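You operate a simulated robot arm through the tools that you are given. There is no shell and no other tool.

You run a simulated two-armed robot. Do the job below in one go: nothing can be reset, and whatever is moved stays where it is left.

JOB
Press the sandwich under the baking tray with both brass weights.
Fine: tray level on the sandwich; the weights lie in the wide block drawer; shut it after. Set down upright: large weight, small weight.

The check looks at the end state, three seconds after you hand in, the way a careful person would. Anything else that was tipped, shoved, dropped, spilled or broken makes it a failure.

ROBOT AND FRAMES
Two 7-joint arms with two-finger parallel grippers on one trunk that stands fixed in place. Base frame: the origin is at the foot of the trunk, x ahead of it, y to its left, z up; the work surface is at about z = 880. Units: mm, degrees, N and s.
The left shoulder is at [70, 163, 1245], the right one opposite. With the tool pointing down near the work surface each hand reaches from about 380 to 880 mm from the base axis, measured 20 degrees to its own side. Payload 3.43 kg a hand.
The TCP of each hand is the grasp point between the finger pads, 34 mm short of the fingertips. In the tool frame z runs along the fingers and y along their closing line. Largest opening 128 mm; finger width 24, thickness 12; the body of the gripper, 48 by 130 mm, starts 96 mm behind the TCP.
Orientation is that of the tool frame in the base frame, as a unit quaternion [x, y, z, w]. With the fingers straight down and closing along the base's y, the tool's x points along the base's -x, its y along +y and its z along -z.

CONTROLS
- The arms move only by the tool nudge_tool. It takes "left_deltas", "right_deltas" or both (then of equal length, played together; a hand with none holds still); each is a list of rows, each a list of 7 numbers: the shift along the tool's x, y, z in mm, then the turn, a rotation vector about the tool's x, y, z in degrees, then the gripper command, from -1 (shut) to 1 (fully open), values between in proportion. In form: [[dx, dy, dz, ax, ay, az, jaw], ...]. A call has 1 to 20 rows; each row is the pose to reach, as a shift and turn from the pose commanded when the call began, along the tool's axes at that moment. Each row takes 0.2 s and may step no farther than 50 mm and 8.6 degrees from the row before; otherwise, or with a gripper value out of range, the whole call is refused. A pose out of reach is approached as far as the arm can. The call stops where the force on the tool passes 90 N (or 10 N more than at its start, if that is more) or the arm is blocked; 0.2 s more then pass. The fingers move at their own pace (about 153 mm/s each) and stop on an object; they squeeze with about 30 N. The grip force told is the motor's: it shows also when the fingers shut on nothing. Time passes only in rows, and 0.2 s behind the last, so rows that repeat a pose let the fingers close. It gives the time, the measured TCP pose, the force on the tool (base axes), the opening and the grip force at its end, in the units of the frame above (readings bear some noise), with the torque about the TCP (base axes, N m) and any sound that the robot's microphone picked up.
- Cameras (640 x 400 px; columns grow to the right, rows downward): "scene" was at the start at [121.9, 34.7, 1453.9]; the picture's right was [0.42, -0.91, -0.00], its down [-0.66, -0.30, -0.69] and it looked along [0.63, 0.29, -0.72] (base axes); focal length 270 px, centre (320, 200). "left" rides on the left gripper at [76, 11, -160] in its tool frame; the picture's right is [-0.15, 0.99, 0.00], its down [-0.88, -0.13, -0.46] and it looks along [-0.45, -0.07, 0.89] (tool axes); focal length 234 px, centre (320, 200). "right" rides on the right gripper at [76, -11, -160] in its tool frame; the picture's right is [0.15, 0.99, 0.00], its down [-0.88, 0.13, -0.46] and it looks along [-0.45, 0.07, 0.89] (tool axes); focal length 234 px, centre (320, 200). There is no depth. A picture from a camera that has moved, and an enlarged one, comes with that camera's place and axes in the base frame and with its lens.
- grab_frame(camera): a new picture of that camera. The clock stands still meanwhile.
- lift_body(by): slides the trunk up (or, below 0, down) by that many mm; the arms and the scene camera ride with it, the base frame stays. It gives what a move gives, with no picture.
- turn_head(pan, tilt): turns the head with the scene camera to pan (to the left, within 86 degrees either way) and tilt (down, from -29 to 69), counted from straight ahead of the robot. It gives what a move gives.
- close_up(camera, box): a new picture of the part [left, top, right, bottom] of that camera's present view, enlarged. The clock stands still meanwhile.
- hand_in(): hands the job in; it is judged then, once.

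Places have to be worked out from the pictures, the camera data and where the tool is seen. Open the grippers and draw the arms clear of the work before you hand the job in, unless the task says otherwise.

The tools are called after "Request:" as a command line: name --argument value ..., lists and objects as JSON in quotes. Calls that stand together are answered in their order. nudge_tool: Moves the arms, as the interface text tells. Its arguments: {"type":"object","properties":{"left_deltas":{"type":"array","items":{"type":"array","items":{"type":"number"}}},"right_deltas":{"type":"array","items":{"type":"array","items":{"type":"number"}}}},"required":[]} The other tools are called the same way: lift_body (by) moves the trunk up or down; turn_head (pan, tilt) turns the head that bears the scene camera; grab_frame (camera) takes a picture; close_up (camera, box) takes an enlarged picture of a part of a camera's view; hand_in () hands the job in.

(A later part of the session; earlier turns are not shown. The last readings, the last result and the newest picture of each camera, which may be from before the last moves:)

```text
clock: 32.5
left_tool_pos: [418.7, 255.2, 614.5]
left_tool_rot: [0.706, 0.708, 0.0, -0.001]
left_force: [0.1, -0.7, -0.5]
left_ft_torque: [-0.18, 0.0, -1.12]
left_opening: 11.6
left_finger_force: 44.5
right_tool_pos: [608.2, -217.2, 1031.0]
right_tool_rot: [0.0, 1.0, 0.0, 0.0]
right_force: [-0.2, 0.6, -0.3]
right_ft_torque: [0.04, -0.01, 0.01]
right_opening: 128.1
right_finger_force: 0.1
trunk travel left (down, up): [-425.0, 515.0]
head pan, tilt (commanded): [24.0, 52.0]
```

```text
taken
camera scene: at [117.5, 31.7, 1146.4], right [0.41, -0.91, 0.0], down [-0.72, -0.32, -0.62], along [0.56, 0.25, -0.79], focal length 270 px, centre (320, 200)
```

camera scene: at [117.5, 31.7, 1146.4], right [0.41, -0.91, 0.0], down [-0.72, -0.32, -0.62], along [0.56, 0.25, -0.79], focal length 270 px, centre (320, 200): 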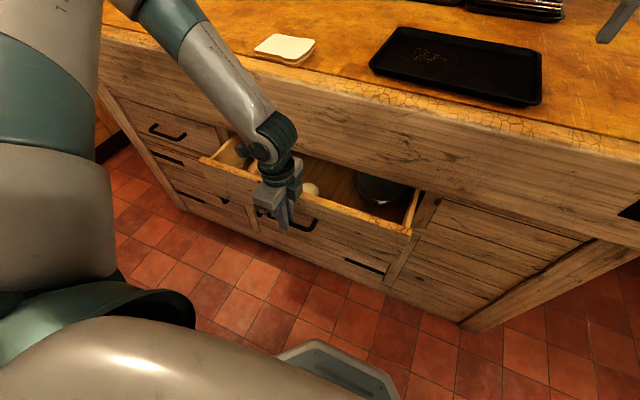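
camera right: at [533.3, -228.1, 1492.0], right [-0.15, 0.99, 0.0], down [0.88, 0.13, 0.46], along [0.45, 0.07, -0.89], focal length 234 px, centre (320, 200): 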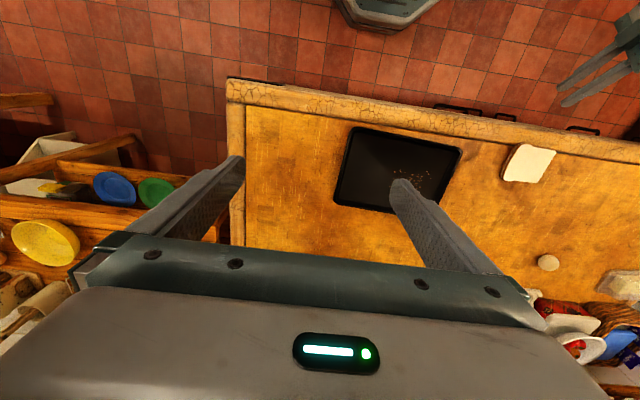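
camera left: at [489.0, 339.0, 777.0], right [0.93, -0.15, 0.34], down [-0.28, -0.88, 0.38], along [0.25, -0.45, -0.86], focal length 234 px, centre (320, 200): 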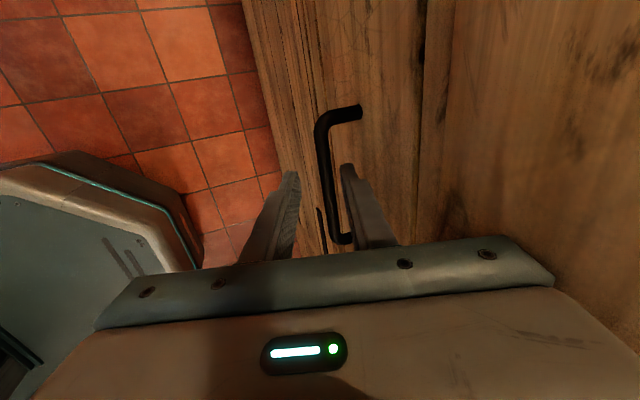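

The drawer contents are coming into view. I continue pulling, now leaning the hand slightly the other way to get more travel.

Request:
nudge_tool --left_deltas '[[0, -10, 0, 0, 0, 0, -1], [0, -20, 0, 0, 0, 0, -1], [0, -28.8, 0, 3, 0, 0, -1], [0, -37.7, 0.1, 6, 0, 0, -1], [0, -46.6, 0.3, 9, 0, 0, -1], [0, -55.4, 0.5, 12, 0, 0, -1], [0, -64.3, 0.75, 15, 0, 0, -1], [0, -74.3, 0.75, 15, 0, 0, -1]]'

Request:
grab_frame --camera "scene"

```text
clock: 34.4
left_tool_pos: [355.4, 254.7, 614.6]
left_tool_rot: [0.705, 0.7, -0.08, -0.079]
left_force: [1.1, -9.7, -30.1]
left_ft_torque: [5.17, -40.29, 3.92]
left_opening: 11.4
left_finger_force: 44.5
right_tool_pos: [604.6, -216.9, 1033.6]
right_tool_rot: [0.0, 1.0, 0.0, 0.002]
right_force: [0.2, -0.4, -0.3]
right_ft_torque: [-0.01, 0.02, 0.02]
right_opening: 128.0
right_finger_force: 0.1
trunk travel left (down, up): [-425.0, 515.0]
head pan, tilt (commanded): [24.0, 52.0]
```

```text
taken
camera scene: at [113.2, 31.4, 1146.6], right [0.41, -0.91, 0.0], down [-0.72, -0.32, -0.62], along [0.57, 0.25, -0.79], focal length 270 px, centre (320, 200)
```

scene: 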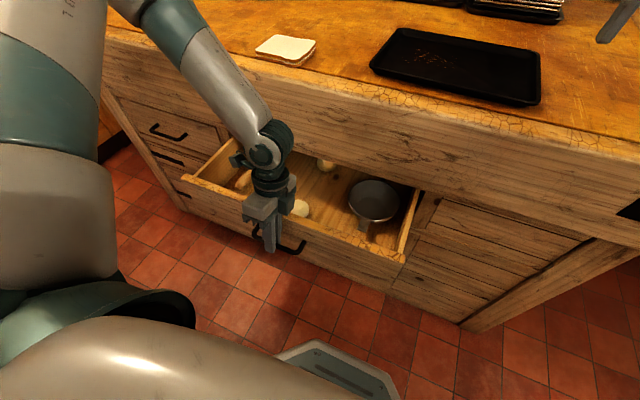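

The drawer is open about 200 mm; the torque reading says the rear finger is now prying against the panel top. I rotate back a little to relieve it.

Request:
nudge_tool --left_deltas '[[0, -1, 0, -4, 0, 0, -1], [0, -2, 0.3, -8, 0, 0, -1], [0, -3, 0.6, -11, 0, 0, -1]]'

Request:
close_up --camera "scene" --box '[170, 110, 430, 272]'

```text
clock: 35.1
left_tool_pos: [348.3, 254.2, 613.4]
left_tool_rot: [0.707, 0.707, -0.024, -0.025]
left_force: [-1.3, -1.3, 37.1]
left_ft_torque: [-0.14, 0.11, -1.09]
left_opening: 11.9
left_finger_force: 45.0
left hand out of reach, approached as far as the arm can: row 3
right_tool_pos: [606.7, -218.0, 1032.4]
right_tool_rot: [0.0, 1.0, 0.001, 0.001]
right_force: [0.2, -0.3, 0.0]
right_ft_torque: [-0.01, -0.02, 0.0]
right_opening: 128.1
right_finger_force: 0.0
trunk travel left (down, up): [-425.0, 515.0]
head pan, tilt (commanded): [24.0, 52.0]
```

```text
2.46 times, centred on (300, 191) of scene
camera zoom: at [115.3, 30.3, 1147.5], right [0.41, -0.91, 0.0], down [-0.72, -0.32, -0.62], along [0.56, 0.25, -0.79], focal length 666 px, centre (369, 222)
```

zoom: 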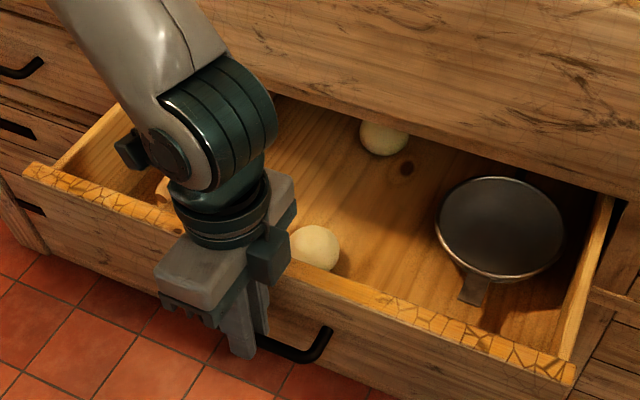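

Torque is relieved. I open the fingers just enough to free the bar, then raise the trunk so the hand leaves the handle straight upward.

Request:
nudge_tool --left_deltas '[[0, 0, -1.5, 0, 0, 0, -1], [0, 0, -1.5, 0, 0, 0, -0.67], [0, 0, -1.5, 0, 0, 0, -0.67], [0, 0, -1.5, 0, 0, 0, -0.67]]'

Request:
close_up --camera "left" --box '[220, 60, 460, 260]'

```text
clock: 36.1
left_tool_pos: [350.3, 255.4, 612.9]
left_tool_rot: [0.706, 0.707, -0.026, -0.026]
left_force: [-0.3, 0.3, 1.0]
left_ft_torque: [0.01, 0.02, -0.01]
left_opening: 21.0
left_finger_force: 0.0
right_tool_pos: [608.3, -219.4, 1032.7]
right_tool_rot: [0.0, 1.0, 0.001, 0.001]
right_force: [0.6, 0.5, 0.5]
right_ft_torque: [0.03, 0.03, 0.0]
right_opening: 128.0
right_finger_force: 0.0
trunk travel left (down, up): [-425.0, 515.0]
head pan, tilt (commanded): [24.0, 52.0]
```

```text
2.00 times, centred on (340, 160) of left
camera zoom: at [373.6, 331.8, 771.0], right [0.99, -0.15, -0.07], down [-0.1, -0.88, 0.46], along [-0.13, -0.45, -0.88], focal length 468 px, centre (280, 280)
```

zoom: 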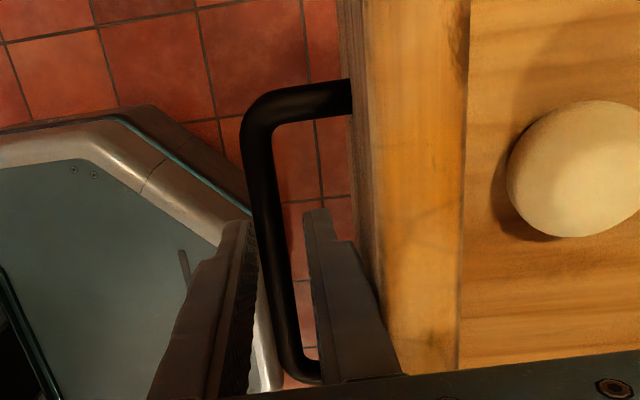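

Released without disturbing the drawer. I raise the trunk 130 mm to lift the hand clear of the handle and panel, then look into the drawer.

Request:
lift_body --by 130

Request:
grab_frame --camera "left"

Request:
grab_frame --camera "scene"

```text
clock: 37.7
left_tool_pos: [349.4, 253.6, 741.3]
left_tool_rot: [0.706, 0.707, -0.025, -0.026]
left_force: [0.4, -0.5, 0.9]
left_ft_torque: [0.01, 0.01, 0.05]
left_opening: 21.2
left_finger_force: 0.0
right_tool_pos: [609.2, -217.5, 1162.0]
right_tool_rot: [-0.001, 1.0, 0.0, 0.0]
right_force: [-0.2, 0.6, 0.6]
right_ft_torque: [-0.04, 0.0, 0.01]
right_opening: 127.6
right_finger_force: 0.1
trunk travel left (down, up): [-555.0, 385.0]
head pan, tilt (commanded): [24.0, 52.0]
```

```text
taken
camera left: at [373.9, 331.7, 900.9], right [0.99, -0.15, -0.07], down [-0.1, -0.88, 0.46], along [-0.13, -0.45, -0.88], focal length 234 px, centre (320, 200)
```

left: 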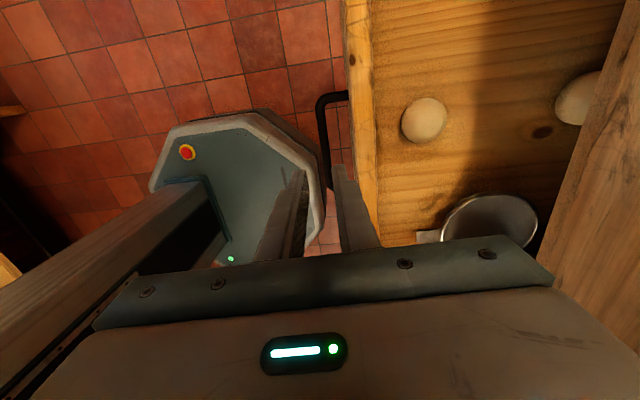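

```text
taken
camera scene: at [117.8, 31.8, 1276.3], right [0.41, -0.91, 0.0], down [-0.72, -0.32, -0.62], along [0.56, 0.25, -0.79], focal length 270 px, centre (320, 200)
```

scene: 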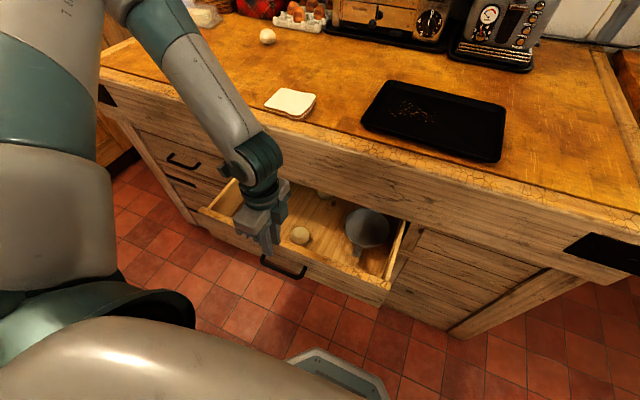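

Still hidden: what lies at the drawer's left end and deeper in. I move the left hand up and out to the left to clear the view.

Request:
nudge_tool --left_deltas '[[20, 15, -35, -1, 0, 0, -0.67], [50, 35, -70, -2, 0, 0, -0.67], [90, 55, -100, -3, 0, 0, -0.67], [130, 70, -130, -4, 0, 0, -0.67], [170, 70, -150, -4, 0, 0, -0.67], [210, 70, -160, -4, 0, 0, -0.67], [250, 70, -170, -4, 0, 0, -0.67]]'

Request:
turn_head --pan 33 --tilt 56

Request:
grab_frame --camera "scene"

Request:
grab_frame --camera "left"

```text
refused: row 2 steps farther than a row can; nothing moved
```

```text
clock: 38.4
left_tool_pos: [349.8, 254.5, 741.6]
left_tool_rot: [0.706, 0.707, -0.026, -0.025]
left_force: [0.1, 0.1, -0.3]
left_ft_torque: [0.02, 0.0, -0.02]
left_opening: 21.1
left_finger_force: 0.0
right_tool_pos: [607.2, -216.6, 1162.2]
right_tool_rot: [0.0, 1.0, 0.0, 0.0]
right_force: [0.0, -0.4, 0.0]
right_ft_torque: [-0.02, 0.02, -0.01]
right_opening: 128.0
right_finger_force: 0.0
trunk travel left (down, up): [-555.0, 385.0]
head pan, tilt (commanded): [33.0, 56.0]
```

```text
taken
camera scene: at [108.5, 39.9, 1271.3], right [0.54, -0.84, 0.0], down [-0.7, -0.45, -0.56], along [0.47, 0.3, -0.83], focal length 270 px, centre (320, 200)
```

scene: 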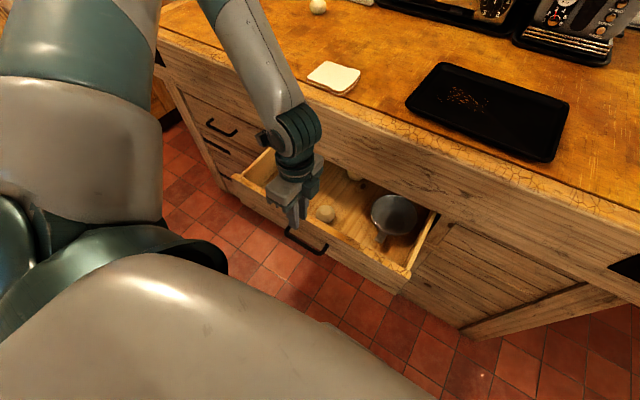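

```text
taken
camera left: at [373.7, 331.7, 901.1], right [0.99, -0.15, -0.07], down [-0.1, -0.88, 0.46], along [-0.13, -0.45, -0.88], focal length 234 px, centre (320, 200)
```

left: 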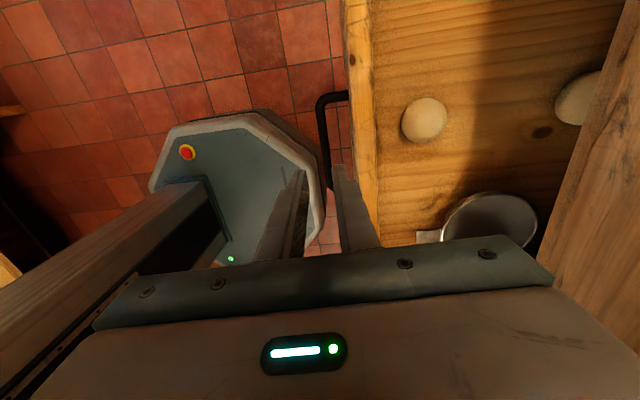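

The move was refused for one over-long step; I resend it with smaller steps.

Request:
nudge_tool --left_deltas '[[10, 10, -30, -1, 0, 0, -0.67], [30, 20, -60, -2, 0, 0, -0.67], [55, 35, -90, -3, 0, 0, -0.67], [85, 50, -115, -4, 0, 0, -0.67], [120, 60, -135, -4, 0, 0, -0.67], [160, 65, -150, -4, 0, 0, -0.67], [200, 70, -160, -4, 0, 0, -0.67], [240, 70, -165, -4, 0, 0, -0.67]]'

Request:
grab_frame --camera "scene"

Request:
grab_frame --camera "left"

```text
clock: 40.2
left_tool_pos: [432.3, 496.6, 902.3]
left_tool_rot: [0.707, 0.707, -0.001, 0.0]
left_force: [-1.2, -0.2, -1.0]
left_ft_torque: [0.01, 0.03, -0.01]
left_opening: 21.2
left_finger_force: 0.1
right_tool_pos: [608.4, -215.0, 1162.7]
right_tool_rot: [0.0, 1.0, -0.001, 0.001]
right_force: [0.1, 0.1, 0.1]
right_ft_torque: [-0.03, -0.01, -0.02]
right_opening: 127.9
right_finger_force: 0.1
trunk travel left (down, up): [-555.0, 385.0]
head pan, tilt (commanded): [33.0, 56.0]
```

```text
taken
camera scene: at [107.8, 41.5, 1271.3], right [0.54, -0.84, 0.0], down [-0.7, -0.45, -0.56], along [0.47, 0.3, -0.83], focal length 270 px, centre (320, 200)
```

scene: 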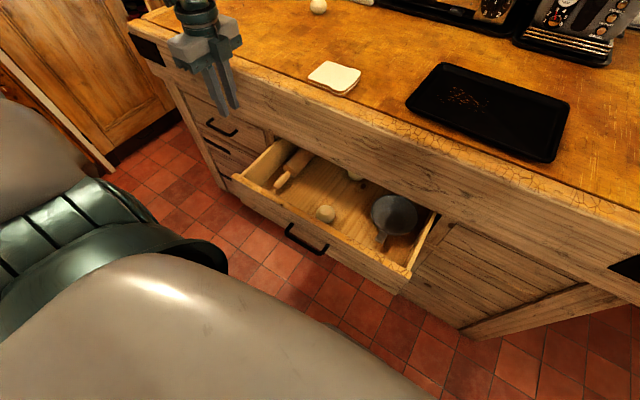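

```text
taken
camera left: at [444.0, 573.7, 1061.5], right [0.99, -0.15, 0.0], down [-0.13, -0.88, 0.46], along [-0.07, -0.45, -0.89], focal length 234 px, centre (320, 200)
```

left: 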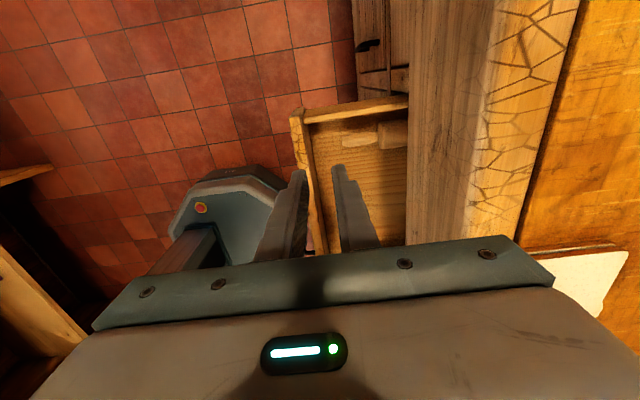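

A rolling pin lies at the left, two round pale objects, and a small pan at the right. I zoom in for the weights.

Request:
close_up --camera "scene" --box '[220, 120, 460, 270]'

Request:
close_up --camera "scene" --box '[320, 140, 440, 215]'

```text
2.67 times, centred on (340, 195) of scene
camera zoom: at [107.8, 41.5, 1271.3], right [0.54, -0.84, 0.0], down [-0.7, -0.45, -0.56], along [0.47, 0.3, -0.83], focal length 721 px, centre (267, 213)
```

zoom: 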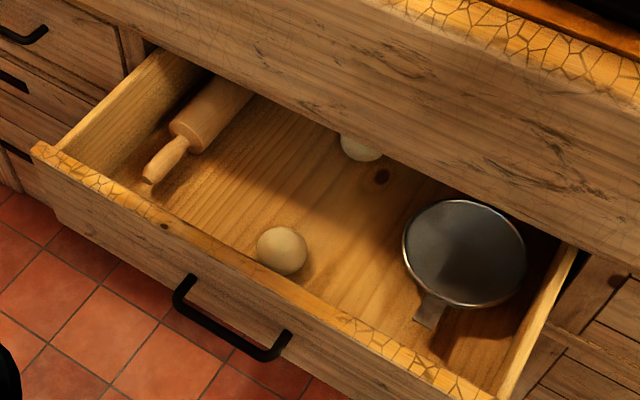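

```text
5.33 times, centred on (380, 178) of scene
camera zoom: at [107.8, 41.5, 1271.3], right [0.54, -0.84, 0.0], down [-0.7, -0.45, -0.56], along [0.47, 0.3, -0.83], focal length 1442 px, centre (0, 320)
```

zoom: 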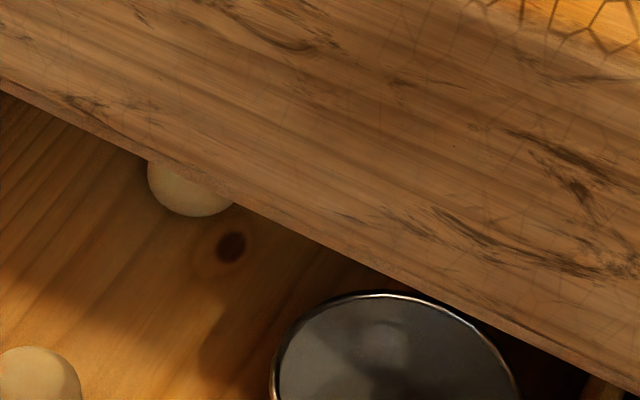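

The weights must lie deeper, so I need to open the drawer further. I'll hook the closed fingers behind the front panel near y≈320 (between the ball and rolling pin) and pull from inside.

Request:
nudge_tool --left_deltas '[[-35, 2, 10, 1, 0, 0, -1], [-70, 4, 25, 2, 0, 0, -1], [-105, 6, 45, 3, 0, 0, -1], [-140, 8, 70, 4, 0, 0, -1], [-170, 8, 95, 5, 0, 0, -1], [-177, 8, 112, 5, 0, 0, -1]]'

Request:
lift_body --by -100

Request:
grab_frame --camera "scene"

Request:
grab_frame --camera "left"

```text
clock: 41.6
left_tool_pos: [440.5, 317.7, 788.7]
left_tool_rot: [0.706, 0.707, -0.032, -0.03]
left_force: [-0.1, -0.1, -0.8]
left_ft_torque: [0.01, -0.03, -0.02]
left_opening: 0.0
left_finger_force: 30.3
right_tool_pos: [608.6, -218.6, 1161.1]
right_tool_rot: [0.0, 1.0, 0.0, 0.0]
right_force: [-0.4, 0.1, 0.1]
right_ft_torque: [-0.02, 0.01, 0.0]
right_opening: 128.1
right_finger_force: 0.0
trunk travel left (down, up): [-555.0, 385.0]
head pan, tilt (commanded): [33.0, 56.0]
```

```text
clock: 43.0
left_tool_pos: [439.7, 317.9, 690.0]
left_tool_rot: [0.706, 0.707, -0.031, -0.031]
left_force: [-0.7, 0.7, 0.1]
left_ft_torque: [0.02, 0.01, 0.0]
left_opening: 0.0
left_finger_force: 30.0
right_tool_pos: [607.6, -217.0, 1061.8]
right_tool_rot: [-0.001, 1.0, 0.0, 0.0]
right_force: [-0.6, 1.0, 0.0]
right_ft_torque: [0.01, 0.01, 0.0]
right_opening: 127.9
right_finger_force: 0.0
trunk travel left (down, up): [-455.0, 485.0]
head pan, tilt (commanded): [33.0, 56.0]
```

```text
taken
camera scene: at [108.2, 39.9, 1171.4], right [0.54, -0.84, 0.0], down [-0.7, -0.45, -0.56], along [0.47, 0.3, -0.83], focal length 270 px, centre (320, 200)
```

scene: 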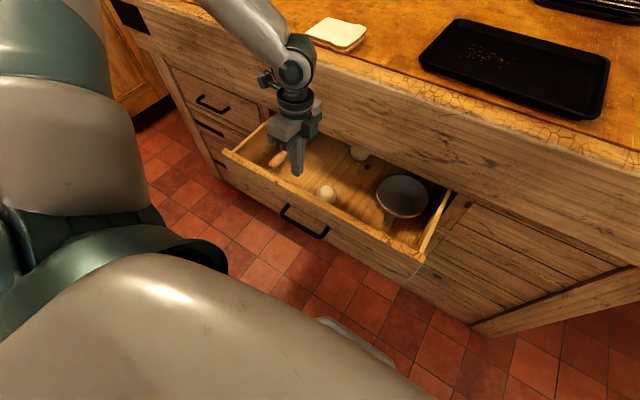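

```text
taken
camera left: at [466.8, 394.8, 848.5], right [0.99, -0.15, -0.09], down [-0.09, -0.88, 0.47], along [-0.14, -0.45, -0.88], focal length 234 px, centre (320, 200)
```

left: 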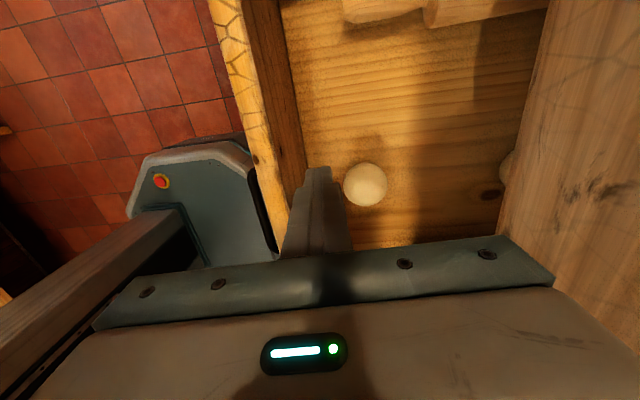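

The fingers are above the gap between panel and ball (panel's inner face x≈404, ball around y≤295). I lower them to z≈642 behind the panel.

Request:
nudge_tool --left_deltas '[[0, -1, 16, 0, 0, 0, -1], [0, -2, 32, 0, 0, 0, -1], [0, -3, 48, 0, 0, 0, -1]]'

Request:
grab_frame --camera "left"

```text
clock: 43.8
left_tool_pos: [435.2, 319.0, 641.5]
left_tool_rot: [0.706, 0.707, -0.032, -0.032]
left_force: [-0.2, -0.1, 0.2]
left_ft_torque: [0.01, -0.01, -0.02]
left_opening: 0.2
left_finger_force: 30.0
right_tool_pos: [608.5, -217.6, 1061.2]
right_tool_rot: [0.0, 1.0, 0.0, 0.0]
right_force: [0.9, -0.5, -1.3]
right_ft_torque: [0.0, 0.0, 0.02]
right_opening: 128.3
right_finger_force: 0.1
trunk travel left (down, up): [-455.0, 485.0]
head pan, tilt (commanded): [33.0, 56.0]
```

```text
taken
camera left: at [460.3, 395.0, 800.2], right [0.99, -0.15, -0.09], down [-0.09, -0.88, 0.47], along [-0.14, -0.45, -0.88], focal length 234 px, centre (320, 200)
```

left: 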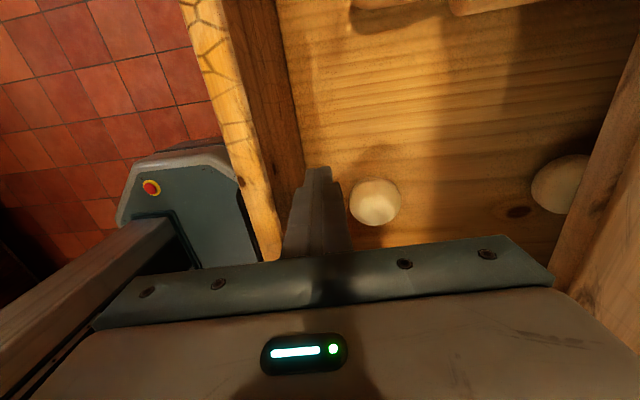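

Clear. I pull the panel outward in small steps, leaning the hand to keep reach.

Request:
nudge_tool --left_deltas '[[0, -10, 0.9, 0, 0, 0, -1], [0, -20, 1.7, 0, 0, 0, -1], [0, -30, 2.6, 1, 0, 0, -1], [0, -40, 3.5, 3, 0, 0, -1], [0, -50, 4.4, 5, 0, 0, -1], [0, -60, 5.2, 7, 0, 0, -1], [0, -70, 6.1, 9, 0, 0, -1], [0, -80, 7, 11, 0, 0, -1], [0, -90, 7.8, 13, 0, 0, -1]]'

Request:
grab_frame --camera "scene"

```text
clock: 45.8
left_tool_pos: [343.8, 317.9, 642.4]
left_tool_rot: [0.698, 0.698, -0.112, -0.111]
left_force: [1.8, 0.0, -1.9]
left_ft_torque: [-0.02, -0.07, -0.03]
left_opening: 0.1
left_finger_force: 30.0
right_tool_pos: [608.3, -217.0, 1062.0]
right_tool_rot: [0.0, 1.0, 0.0, 0.001]
right_force: [-0.2, -1.2, 0.6]
right_ft_torque: [-0.02, 0.0, -0.04]
right_opening: 128.1
right_finger_force: 0.1
trunk travel left (down, up): [-455.0, 485.0]
head pan, tilt (commanded): [33.0, 56.0]
```

```text
taken
camera scene: at [108.4, 40.0, 1171.4], right [0.54, -0.84, 0.0], down [-0.7, -0.45, -0.56], along [0.47, 0.3, -0.83], focal length 270 px, centre (320, 200)
```

scene: 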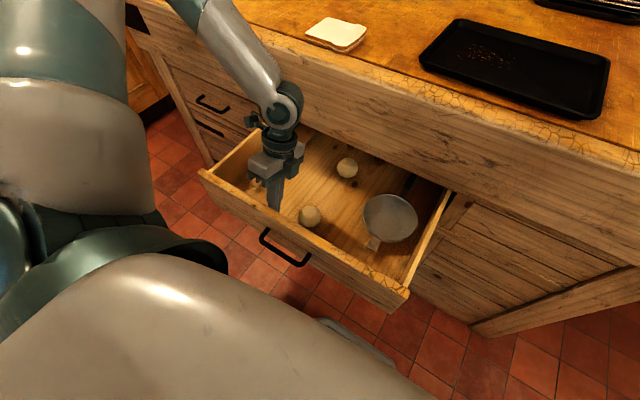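

Opened further without trouble. I zoom in to look for the weights.

Request:
close_up --camera "scene" --box '[270, 110, 470, 235]'

Request:
grab_frame --camera "left"

```text
3.20 times, centred on (370, 172) of scene
camera zoom: at [108.4, 40.0, 1171.4], right [0.54, -0.84, 0.0], down [-0.7, -0.45, -0.56], along [0.47, 0.3, -0.83], focal length 865 px, centre (160, 288)
```

zoom: 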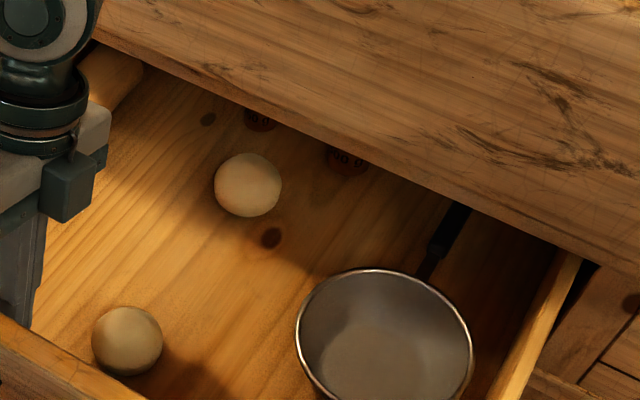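

```text
taken
camera left: at [404.6, 394.8, 791.3], right [0.94, -0.15, -0.31], down [0.02, -0.88, 0.47], along [-0.34, -0.45, -0.83], focal length 234 px, centre (320, 200)
```

left: 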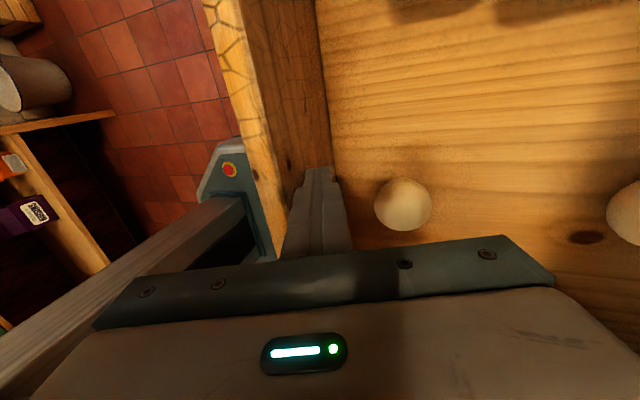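

Two dark brass weights with "…0 G" lettering show just under the apron's edge. I pull the drawer about 85 mm more.

Request:
nudge_tool --left_deltas '[[0, -9.5, 3.1, 1, 0, 0, -1], [0, -19, 6.2, 2.5, 0, 0, -1], [0, -28.5, 9.3, 4, 0, 0, -1], [0, -38, 12.4, 5.5, 0, 0, -1], [0, -47.5, 15.5, 7, 0, 0, -1], [0, -57, 18.5, 8.5, 0, 0, -1], [0, -66.5, 21.6, 10, 0, 0, -1], [0, -76, 24.7, 12, 0, 0, -1]]'

Request:
grab_frame --camera "scene"

```text
clock: 47.6
left_tool_pos: [261.8, 318.8, 643.3]
left_tool_rot: [0.683, 0.683, -0.185, -0.184]
left_force: [1.3, -0.2, -1.6]
left_ft_torque: [0.02, -0.09, -0.01]
left_opening: 0.0
left_finger_force: 30.0
right_tool_pos: [608.1, -217.1, 1062.3]
right_tool_rot: [0.001, 1.0, 0.0, 0.0]
right_force: [1.0, 0.0, -0.5]
right_ft_torque: [-0.04, -0.01, 0.02]
right_opening: 127.8
right_finger_force: 0.0
trunk travel left (down, up): [-455.0, 485.0]
head pan, tilt (commanded): [33.0, 56.0]
```

```text
taken
camera scene: at [108.5, 40.0, 1171.4], right [0.54, -0.84, 0.0], down [-0.7, -0.45, -0.56], along [0.47, 0.3, -0.83], focal length 270 px, centre (320, 200)
```

scene: 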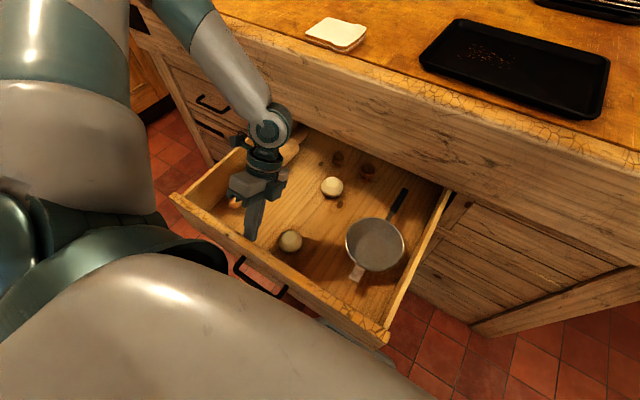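

Both weights are now exposed. I zoom in on them.

Request:
close_up --camera "scene" --box '[300, 130, 420, 205]'

Request:
close_up --camera "scene" --box '[180, 110, 460, 350]'

```text
5.33 times, centred on (360, 168) of scene
camera zoom: at [108.5, 40.0, 1171.4], right [0.54, -0.84, 0.0], down [-0.7, -0.45, -0.56], along [0.47, 0.3, -0.83], focal length 1442 px, centre (107, 373)
```

zoom: 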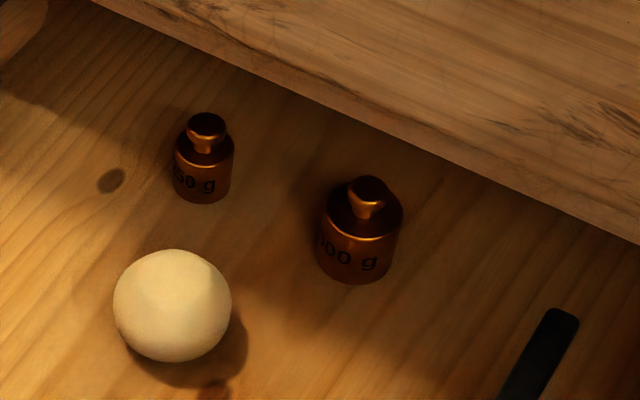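

```text
1.67 times, centred on (320, 230) of scene
camera zoom: at [108.5, 40.0, 1171.4], right [0.54, -0.84, 0.0], down [-0.7, -0.45, -0.56], along [0.47, 0.3, -0.83], focal length 451 px, centre (320, 150)
```

zoom: 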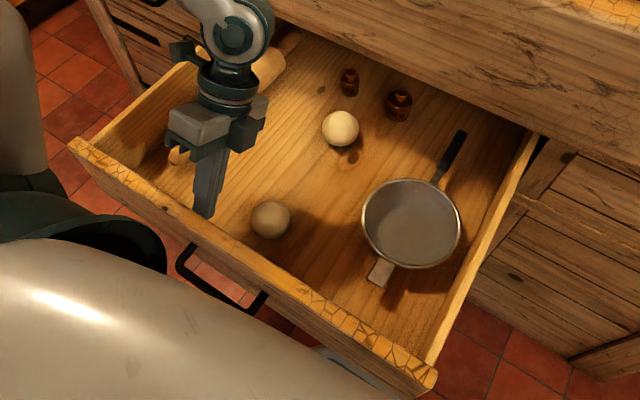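

The weights (500 g and 250 g with knobs) stand upright near x≈600+, y≈190 and 285, partly under the apron. I withdraw the left hand from the drawer up and out, straightening it.

Request:
nudge_tool --left_deltas '[[0, 8.6, -5.2, 0, 0, 0, -1], [0, 1.7, -36, 0, 0, 0, -1], [0, 3.4, -72, -5, 0, 0, -1], [0, 9.3, -110.6, -10, 0, 0, -1], [0, 24.7, -143, -17, 0, 0, -1], [0, 49.6, -169.8, -24, 0, 0, -1], [0, 75.3, -185, -31, 0, 0, -1]]'

Request:
grab_frame --camera "scene"

Request:
grab_frame --camera "left"

```text
clock: 49.2
left_tool_pos: [422.2, 318.6, 764.6]
left_tool_rot: [0.707, 0.707, 0.006, 0.006]
left_force: [0.0, -0.2, -0.1]
left_ft_torque: [-0.02, -0.02, 0.02]
left_opening: 0.3
left_finger_force: 29.7
right_tool_pos: [608.9, -218.4, 1061.8]
right_tool_rot: [0.0, 1.0, 0.0, 0.001]
right_force: [-0.3, -0.6, 0.3]
right_ft_torque: [-0.01, -0.01, -0.01]
right_opening: 127.9
right_finger_force: 0.1
trunk travel left (down, up): [-455.0, 485.0]
head pan, tilt (commanded): [33.0, 56.0]
```

```text
taken
camera scene: at [108.5, 39.9, 1171.3], right [0.54, -0.84, 0.0], down [-0.7, -0.45, -0.56], along [0.47, 0.3, -0.83], focal length 270 px, centre (320, 200)
```

scene: 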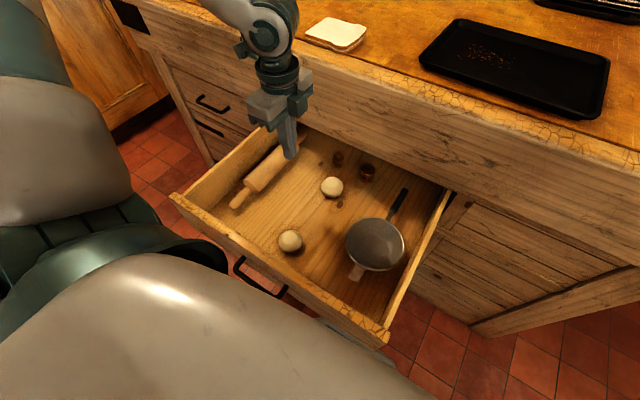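

```text
taken
camera left: at [430.5, 395.3, 925.0], right [0.99, -0.15, 0.02], down [-0.14, -0.88, 0.45], along [-0.05, -0.45, -0.89], focal length 234 px, centre (320, 200)
```

left: 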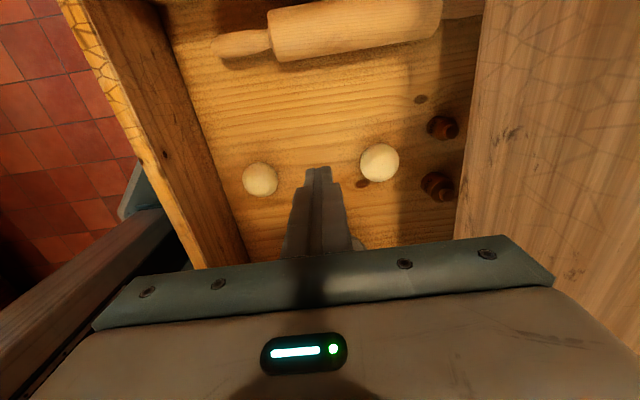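

The hand camera now sees both weights directly. I zoom there to triangulate their positions.

Request:
close_up --camera "left" --box '[340, 80, 500, 230]'

Request:
close_up --camera "scene" --box '[300, 130, 420, 205]'

```text
2.67 times, centred on (420, 155) of left
camera zoom: at [430.5, 395.3, 925.0], right [0.99, -0.15, 0.02], down [-0.14, -0.88, 0.45], along [-0.05, -0.45, -0.89], focal length 624 px, centre (53, 320)
```

zoom: 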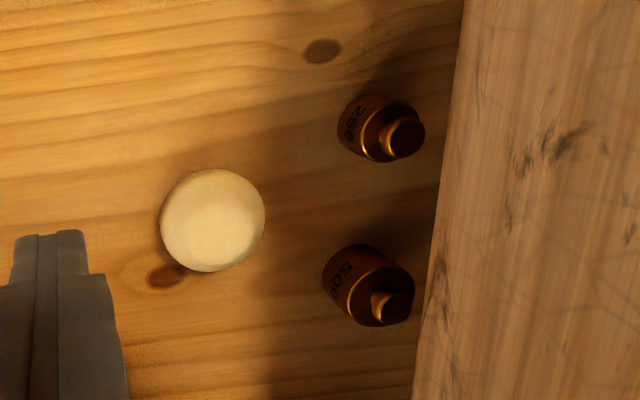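

```text
5.33 times, centred on (360, 168) of scene
camera zoom: at [108.5, 39.9, 1171.3], right [0.54, -0.84, 0.0], down [-0.7, -0.45, -0.56], along [0.47, 0.3, -0.83], focal length 1442 px, centre (107, 373)
```

zoom: 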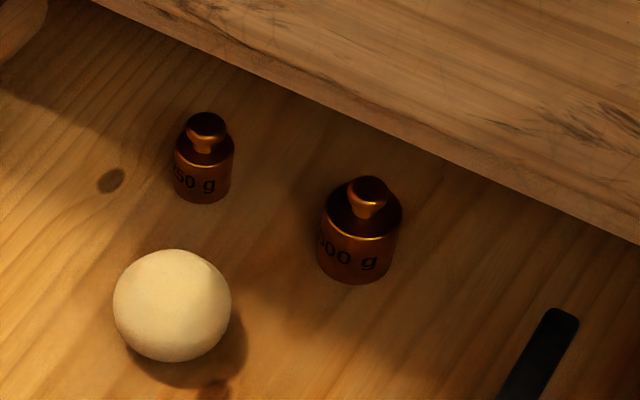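

Triangulated: large knob top ≈(620, 200, 585), small ≈(619, 300, 577), drawer floor z≈527. They stand under the apron, so I'll reach in with the fingers pitched ~47° and closing along y. First I turn the left hand back to yaw 0 and raise the right hand for extra clearance.

Request:
nudge_tool --left_deltas '[[0, 0, -5, 0, 0, -8, -1], [0, 0, -10, 0, 0, -16, -0.6], [0, 0, -15, 0, 0, -24, -0.2], [0, 0, -20, 0, 0, -32, 0], [0, 0, -25, 0, 0, -40, 0], [0, 0, -30, 0, 0, -48, 0], [0, 0, -35, 0, 0, -56, 0], [0, 0, -40, 0, 0, -64, 0], [0, 0, -45, 0, 0, -72, 0], [0, 0, -50, 0, 0, -80, 0], [0, 0, -50, 0, 0, -88, 0], [0, 0, -50, 0, 0, -90, 0]]' --right_deltas '[[0, 0, -10, 0, 0, 0, 1], [0, 0, -20, 0, 0, 0, 1], [0, 0, -30, 0, 0, 0, 1], [0, 0, -40, 0, 0, 0, 1], [0, 0, -50, 0, 0, 0, 1], [0, 0, -60, 0, 0, 0, 1], [0, 0, -70, 0, 0, 0, 1], [0, 0, -80, 0, 0, 0, 1], [0, 0, -90, 0, 0, 0, 1], [0, 0, -100, 0, 0, 0, 1], [0, 0, -100, 0, 0, 0, 1], [0, 0, -100, 0, 0, 0, 1]]'

Request:
grab_frame --camera "scene"

```text
clock: 51.8
left_tool_pos: [418.5, 318.1, 815.9]
left_tool_rot: [-0.001, 1.0, 0.0, 0.008]
left_force: [0.0, -0.8, -0.3]
left_ft_torque: [0.01, -0.01, 0.0]
left_opening: 64.1
left_finger_force: 0.0
right_tool_pos: [606.5, -216.9, 1162.6]
right_tool_rot: [0.0, 1.0, 0.001, 0.0]
right_force: [0.5, -0.3, 0.5]
right_ft_torque: [0.0, 0.0, 0.03]
right_opening: 128.0
right_finger_force: 0.1
trunk travel left (down, up): [-455.0, 485.0]
head pan, tilt (commanded): [33.0, 56.0]
```

```text
taken
camera scene: at [108.2, 40.1, 1171.3], right [0.54, -0.84, 0.0], down [-0.7, -0.45, -0.56], along [0.47, 0.3, -0.83], focal length 270 px, centre (320, 200)
```

scene: 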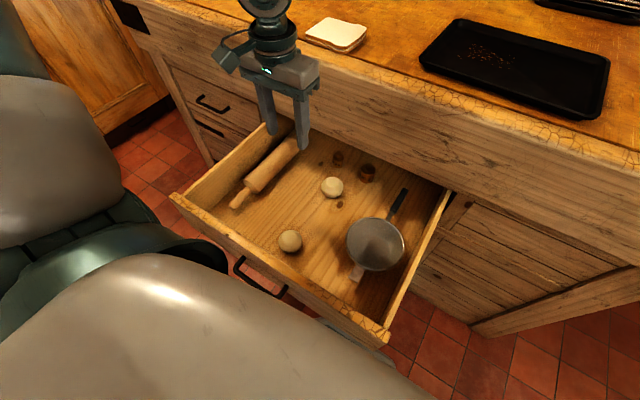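

Good. I lower the trunk 50 mm and check the arm and chest clearance.

Request:
lift_body --by -50

Request:
turn_head --pan 50 --tilt 45

Request:
grab_frame --camera "scene"

```text
clock: 52.7
left_tool_pos: [419.4, 318.1, 766.2]
left_tool_rot: [0.0, 1.0, -0.001, 0.008]
left_force: [-0.6, -0.4, 0.9]
left_ft_torque: [0.03, 0.02, -0.05]
left_opening: 63.9
left_finger_force: 0.0
right_tool_pos: [608.1, -216.4, 1112.5]
right_tool_rot: [0.0, 1.0, 0.002, -0.001]
right_force: [-0.6, -0.7, 0.0]
right_ft_torque: [0.0, -0.03, 0.0]
right_opening: 128.0
right_finger_force: 0.1
trunk travel left (down, up): [-405.0, 535.0]
head pan, tilt (commanded): [33.0, 56.0]
```

```text
clock: 53.5
left_tool_pos: [418.7, 317.5, 765.9]
left_tool_rot: [-0.001, 1.0, 0.0, 0.008]
left_force: [0.1, -0.3, -0.4]
left_ft_torque: [-0.06, -0.01, 0.03]
left_opening: 63.7
left_finger_force: 0.1
right_tool_pos: [607.2, -217.4, 1112.9]
right_tool_rot: [-0.001, 1.0, 0.0, 0.0]
right_force: [0.4, 0.9, -0.4]
right_ft_torque: [0.0, -0.01, -0.02]
right_opening: 128.1
right_finger_force: 0.0
trunk travel left (down, up): [-405.0, 535.0]
head pan, tilt (commanded): [50.0, 45.0]
```

```text
taken
camera scene: at [101.2, 63.5, 1135.9], right [0.77, -0.64, 0.0], down [-0.46, -0.54, -0.71], along [0.45, 0.54, -0.71], focal length 270 px, centre (320, 200)
```

scene: 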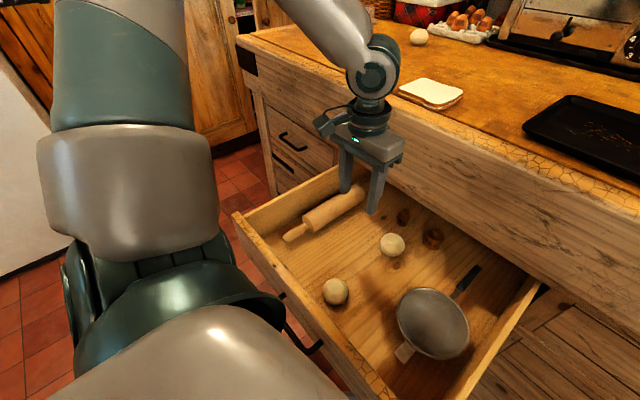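

The arm is clear; the elbow is high. I lower another 50 mm and then bring the hand down with pitch toward the pre-approach pose.

Request:
lift_body --by -50

Request:
nudge_tool --left_deltas '[[-12, -15, 0, 0, -6, 0, 0.1], [-24, -30, 0, 0, -12, 0, 0.1], [-36, -45, 0, 0, -18, 0, 0.1], [-48, -60, 0, 0, -24, 0, 0.1], [-60, -75, 5, 0, -30, 0, 0.1], [-72, -90, 15, 0, -36, 0, 0.1], [-84, -105, 30, 0, -42, 0, 0.1], [-92, -118, 45, 0, -47, 0, 0.1]]'

Request:
grab_frame --camera "scene"

Request:
grab_frame --camera "left"

```text
clock: 54.4
left_tool_pos: [419.7, 317.5, 715.1]
left_tool_rot: [0.0, 1.0, 0.0, 0.009]
left_force: [-0.6, -0.9, -0.6]
left_ft_torque: [0.0, -0.02, 0.0]
left_opening: 64.0
left_finger_force: 0.0
right_tool_pos: [606.2, -217.8, 1062.5]
right_tool_rot: [0.0, 1.0, 0.0, 0.0]
right_force: [-0.3, 0.6, 0.6]
right_ft_torque: [0.0, -0.01, 0.01]
right_opening: 128.1
right_finger_force: 0.0
trunk travel left (down, up): [-355.0, 585.0]
head pan, tilt (commanded): [50.0, 45.0]
```

```text
clock: 56.2
left_tool_pos: [550.3, 194.5, 667.5]
left_tool_rot: [-0.002, 0.913, 0.0, 0.407]
left_force: [0.3, -0.3, -0.1]
left_ft_torque: [-0.04, 0.0, 0.04]
left_opening: 70.3
left_finger_force: 0.0
left hand out of reach, approached as far as the arm can: row 4, 5, 6, 7, 8
right_tool_pos: [607.2, -218.9, 1060.9]
right_tool_rot: [0.0, 1.0, 0.001, -0.001]
right_force: [0.1, 0.1, 0.0]
right_ft_torque: [-0.02, -0.03, 0.01]
right_opening: 128.2
right_finger_force: 0.1
trunk travel left (down, up): [-355.0, 585.0]
head pan, tilt (commanded): [50.0, 45.0]
```

```text
taken
camera scene: at [101.9, 63.8, 1085.9], right [0.77, -0.64, 0.0], down [-0.46, -0.54, -0.71], along [0.45, 0.54, -0.71], focal length 270 px, centre (320, 200)
```

scene: 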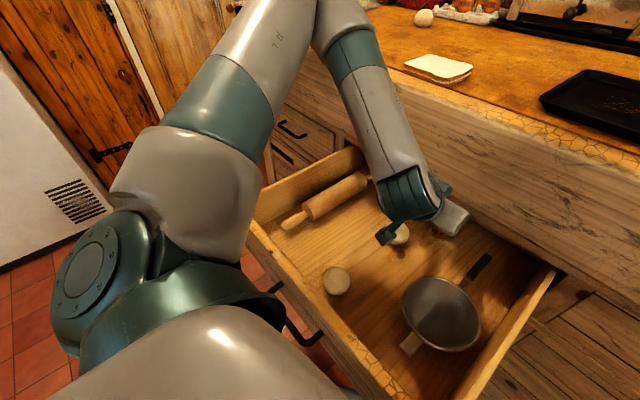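

```text
taken
camera left: at [382.8, 206.5, 716.8], right [0.1, 0.99, 0.11], down [0.25, -0.13, 0.96], along [0.96, -0.07, -0.26], focal length 234 px, centre (320, 200)
```

left: 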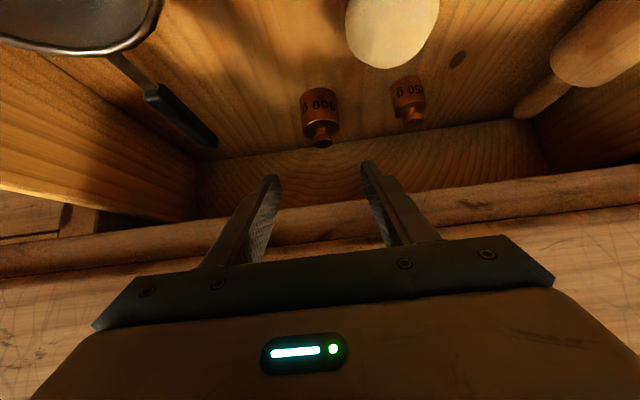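

The hand is pitched 48° at (550, 195, 667) with no contact, and its camera confirms large weight at (621, 200) and small at (623, 302). I go down and then in toward the large weight with 70 mm opening.

Request:
nudge_tool --left_deltas '[[14.9, 1, 13.4, 0, 0, 0, 0.1], [29.7, 2, 26.8, 0, 0, 0, 0.1], [44.6, 4, 40.1, 0, 0, 0, 0.1], [49, 5.5, 57.6, 0, 0, 0, 0.1], [46.4, 5.5, 75.4, 0, 0, 0, 0.1]]'

Request:
grab_frame --camera "left"

Request:
grab_frame --camera "scene"

```text
clock: 57.4
left_tool_pos: [575.3, 218.1, 601.0]
left_tool_rot: [-0.001, 0.914, 0.0, 0.406]
left_force: [0.5, 0.3, 0.0]
left_ft_torque: [-0.02, -0.01, 0.01]
left_opening: 70.4
left_finger_force: 0.1
left hand out of reach, approached as far as the arm can: row 3, 4, 5
right_tool_pos: [608.2, -217.2, 1063.0]
right_tool_rot: [0.0, 1.0, 0.0, 0.0]
right_force: [-0.5, -0.5, -0.8]
right_ft_torque: [-0.01, 0.02, -0.03]
right_opening: 127.9
right_finger_force: 0.1
trunk travel left (down, up): [-355.0, 585.0]
head pan, tilt (commanded): [50.0, 45.0]
```

```text
taken
camera left: at [407.8, 231.4, 651.8], right [0.1, 0.99, 0.11], down [0.25, -0.13, 0.96], along [0.96, -0.07, -0.26], focal length 234 px, centre (320, 200)
```

left: 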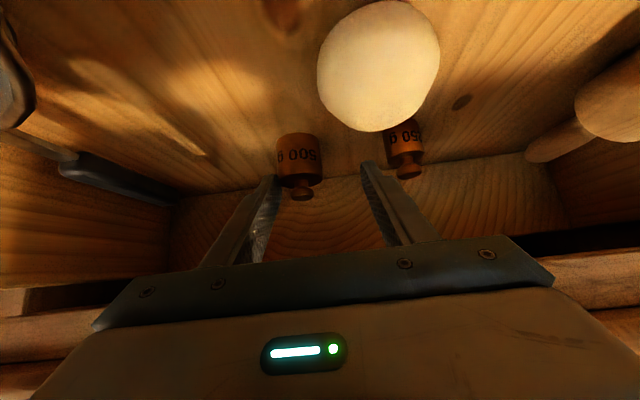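

```text
taken
camera scene: at [101.3, 63.6, 1085.9], right [0.77, -0.64, 0.0], down [-0.45, -0.54, -0.71], along [0.45, 0.54, -0.71], focal length 270 px, centre (320, 200)
```

scene: 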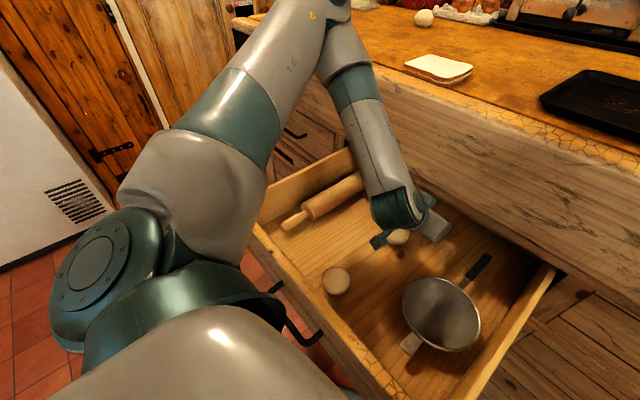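

The pitched wrist again hits a low limit, so the trunk must come a bit lower still. I lift the hand back up, realign y to 200, then lower the trunk 70 mm.

Request:
nudge_tool --left_deltas '[[-20, 0, -20, 0, 0, 0, 0.1], [-42.7, -9, -45, 0, 0, 0, 0.1], [-42.7, -18, -45, 0, 0, 0, 0.1]]'

Request:
lift_body --by -70

Request:
grab_frame --camera "scene"

Request:
grab_frame --camera "left"

```text
clock: 58.2
left_tool_pos: [569.8, 203.5, 663.0]
left_tool_rot: [0.0, 0.914, 0.0, 0.405]
left_force: [-4.1, 4.4, -6.4]
left_ft_torque: [0.19, 0.06, -0.1]
left_opening: 67.5
left_finger_force: 0.1
right_tool_pos: [609.2, -216.4, 1062.6]
right_tool_rot: [0.0, 1.0, 0.0, 0.0]
right_force: [0.1, -0.1, -0.5]
right_ft_torque: [0.01, 0.01, 0.01]
right_opening: 128.2
right_finger_force: 0.1
trunk travel left (down, up): [-355.0, 585.0]
head pan, tilt (commanded): [50.0, 45.0]
```

```text
clock: 59.3
left_tool_pos: [570.4, 201.9, 595.3]
left_tool_rot: [0.0, 0.914, 0.0, 0.407]
left_force: [0.2, 0.2, 0.5]
left_ft_torque: [0.0, 0.01, 0.02]
left_opening: 70.4
left_finger_force: 0.1
right_tool_pos: [607.7, -217.3, 992.9]
right_tool_rot: [0.0, 1.0, -0.001, 0.0]
right_force: [0.0, 0.5, -0.4]
right_ft_torque: [0.0, 0.01, -0.05]
right_opening: 128.0
right_finger_force: 0.0
trunk travel left (down, up): [-285.0, 655.0]
head pan, tilt (commanded): [50.0, 45.0]
```

```text
taken
camera scene: at [100.9, 63.5, 1016.1], right [0.77, -0.64, 0.0], down [-0.45, -0.54, -0.71], along [0.45, 0.54, -0.71], focal length 270 px, centre (320, 200)
```

scene: 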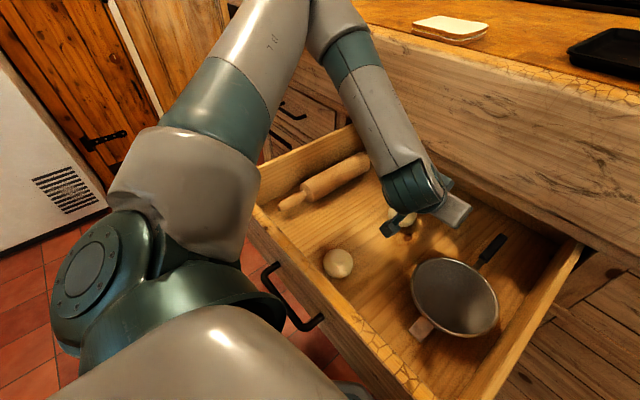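

```text
taken
camera left: at [402.3, 213.5, 644.5], right [0.1, 0.99, 0.11], down [0.25, -0.13, 0.96], along [0.96, -0.07, -0.26], focal length 234 px, centre (320, 200)
```

left: 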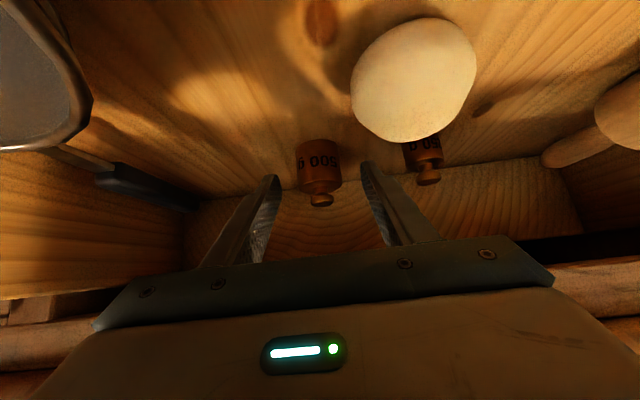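

Now the large weight is straight ahead on the tool axis. I advance 49 mm so the pads straddle its body.

Request:
nudge_tool --left_deltas '[[-1, -0.5, 16, 0, 0, 0, 0.1], [-2, -1, 33, 0, 0, 0, 0.1], [-2.4, -1.5, 49, 0, 0, 0, 0.1]]'

Request:
grab_frame --camera "left"

```text
clock: 60.1
left_tool_pos: [609.3, 199.7, 565.4]
left_tool_rot: [-0.001, 0.912, 0.001, 0.41]
left_force: [0.8, 3.1, 17.0]
left_ft_torque: [0.05, -0.33, 0.05]
left_opening: 70.4
left_finger_force: 0.1
right_tool_pos: [606.9, -218.4, 994.5]
right_tool_rot: [0.0, 1.0, 0.0, 0.002]
right_force: [-1.3, 0.6, -0.3]
right_ft_torque: [0.0, -0.02, -0.02]
right_opening: 127.8
right_finger_force: 0.1
trunk travel left (down, up): [-285.0, 655.0]
head pan, tilt (commanded): [50.0, 45.0]
```

```text
taken
camera left: at [441.3, 212.2, 615.8], right [0.1, 0.99, 0.11], down [0.24, -0.13, 0.96], along [0.96, -0.06, -0.25], focal length 234 px, centre (320, 200)
```

left: 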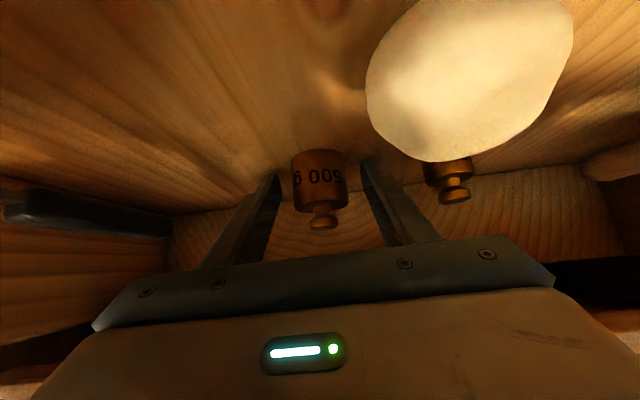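

The fingertips just touch the drawer floor (17 N up) and the weight is between the pads. I raise 4 mm and close gently.

Request:
nudge_tool --left_deltas '[[-3, 0, -2.7, 0, 0, 0, 0.1], [-3, 0, -2.7, 0, 0, 0, -0.15], [-3, 0, -2.7, 0, 0, 0, -0.3], [-3, 0, -2.7, 0, 0, 0, -0.6], [-3, 0, -2.7, 0, 0, 0, -1], [-3, 0, -2.7, 0, 0, 0, -1]]'

Request:
grab_frame --camera "left"

```text
clock: 61.5
left_tool_pos: [608.1, 199.3, 566.5]
left_tool_rot: [0.0, 0.914, 0.0, 0.406]
left_force: [-2.0, -1.8, 1.8]
left_ft_torque: [-0.15, 0.07, -0.03]
left_opening: 42.3
left_finger_force: 30.1
right_tool_pos: [608.3, -217.9, 992.3]
right_tool_rot: [0.0, 1.0, 0.0, 0.0]
right_force: [0.1, -0.5, 0.0]
right_ft_torque: [0.0, -0.01, 0.01]
right_opening: 128.1
right_finger_force: 0.0
trunk travel left (down, up): [-285.0, 655.0]
head pan, tilt (commanded): [50.0, 45.0]
```

```text
taken
camera left: at [440.2, 211.9, 617.4], right [0.1, 0.99, 0.11], down [0.25, -0.13, 0.96], along [0.96, -0.07, -0.26], focal length 234 px, centre (320, 200)
```

left: 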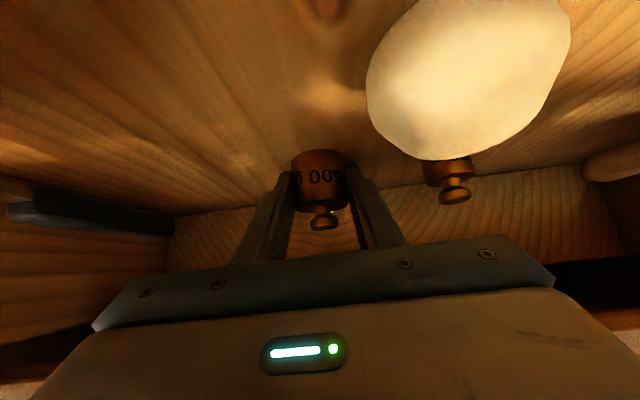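

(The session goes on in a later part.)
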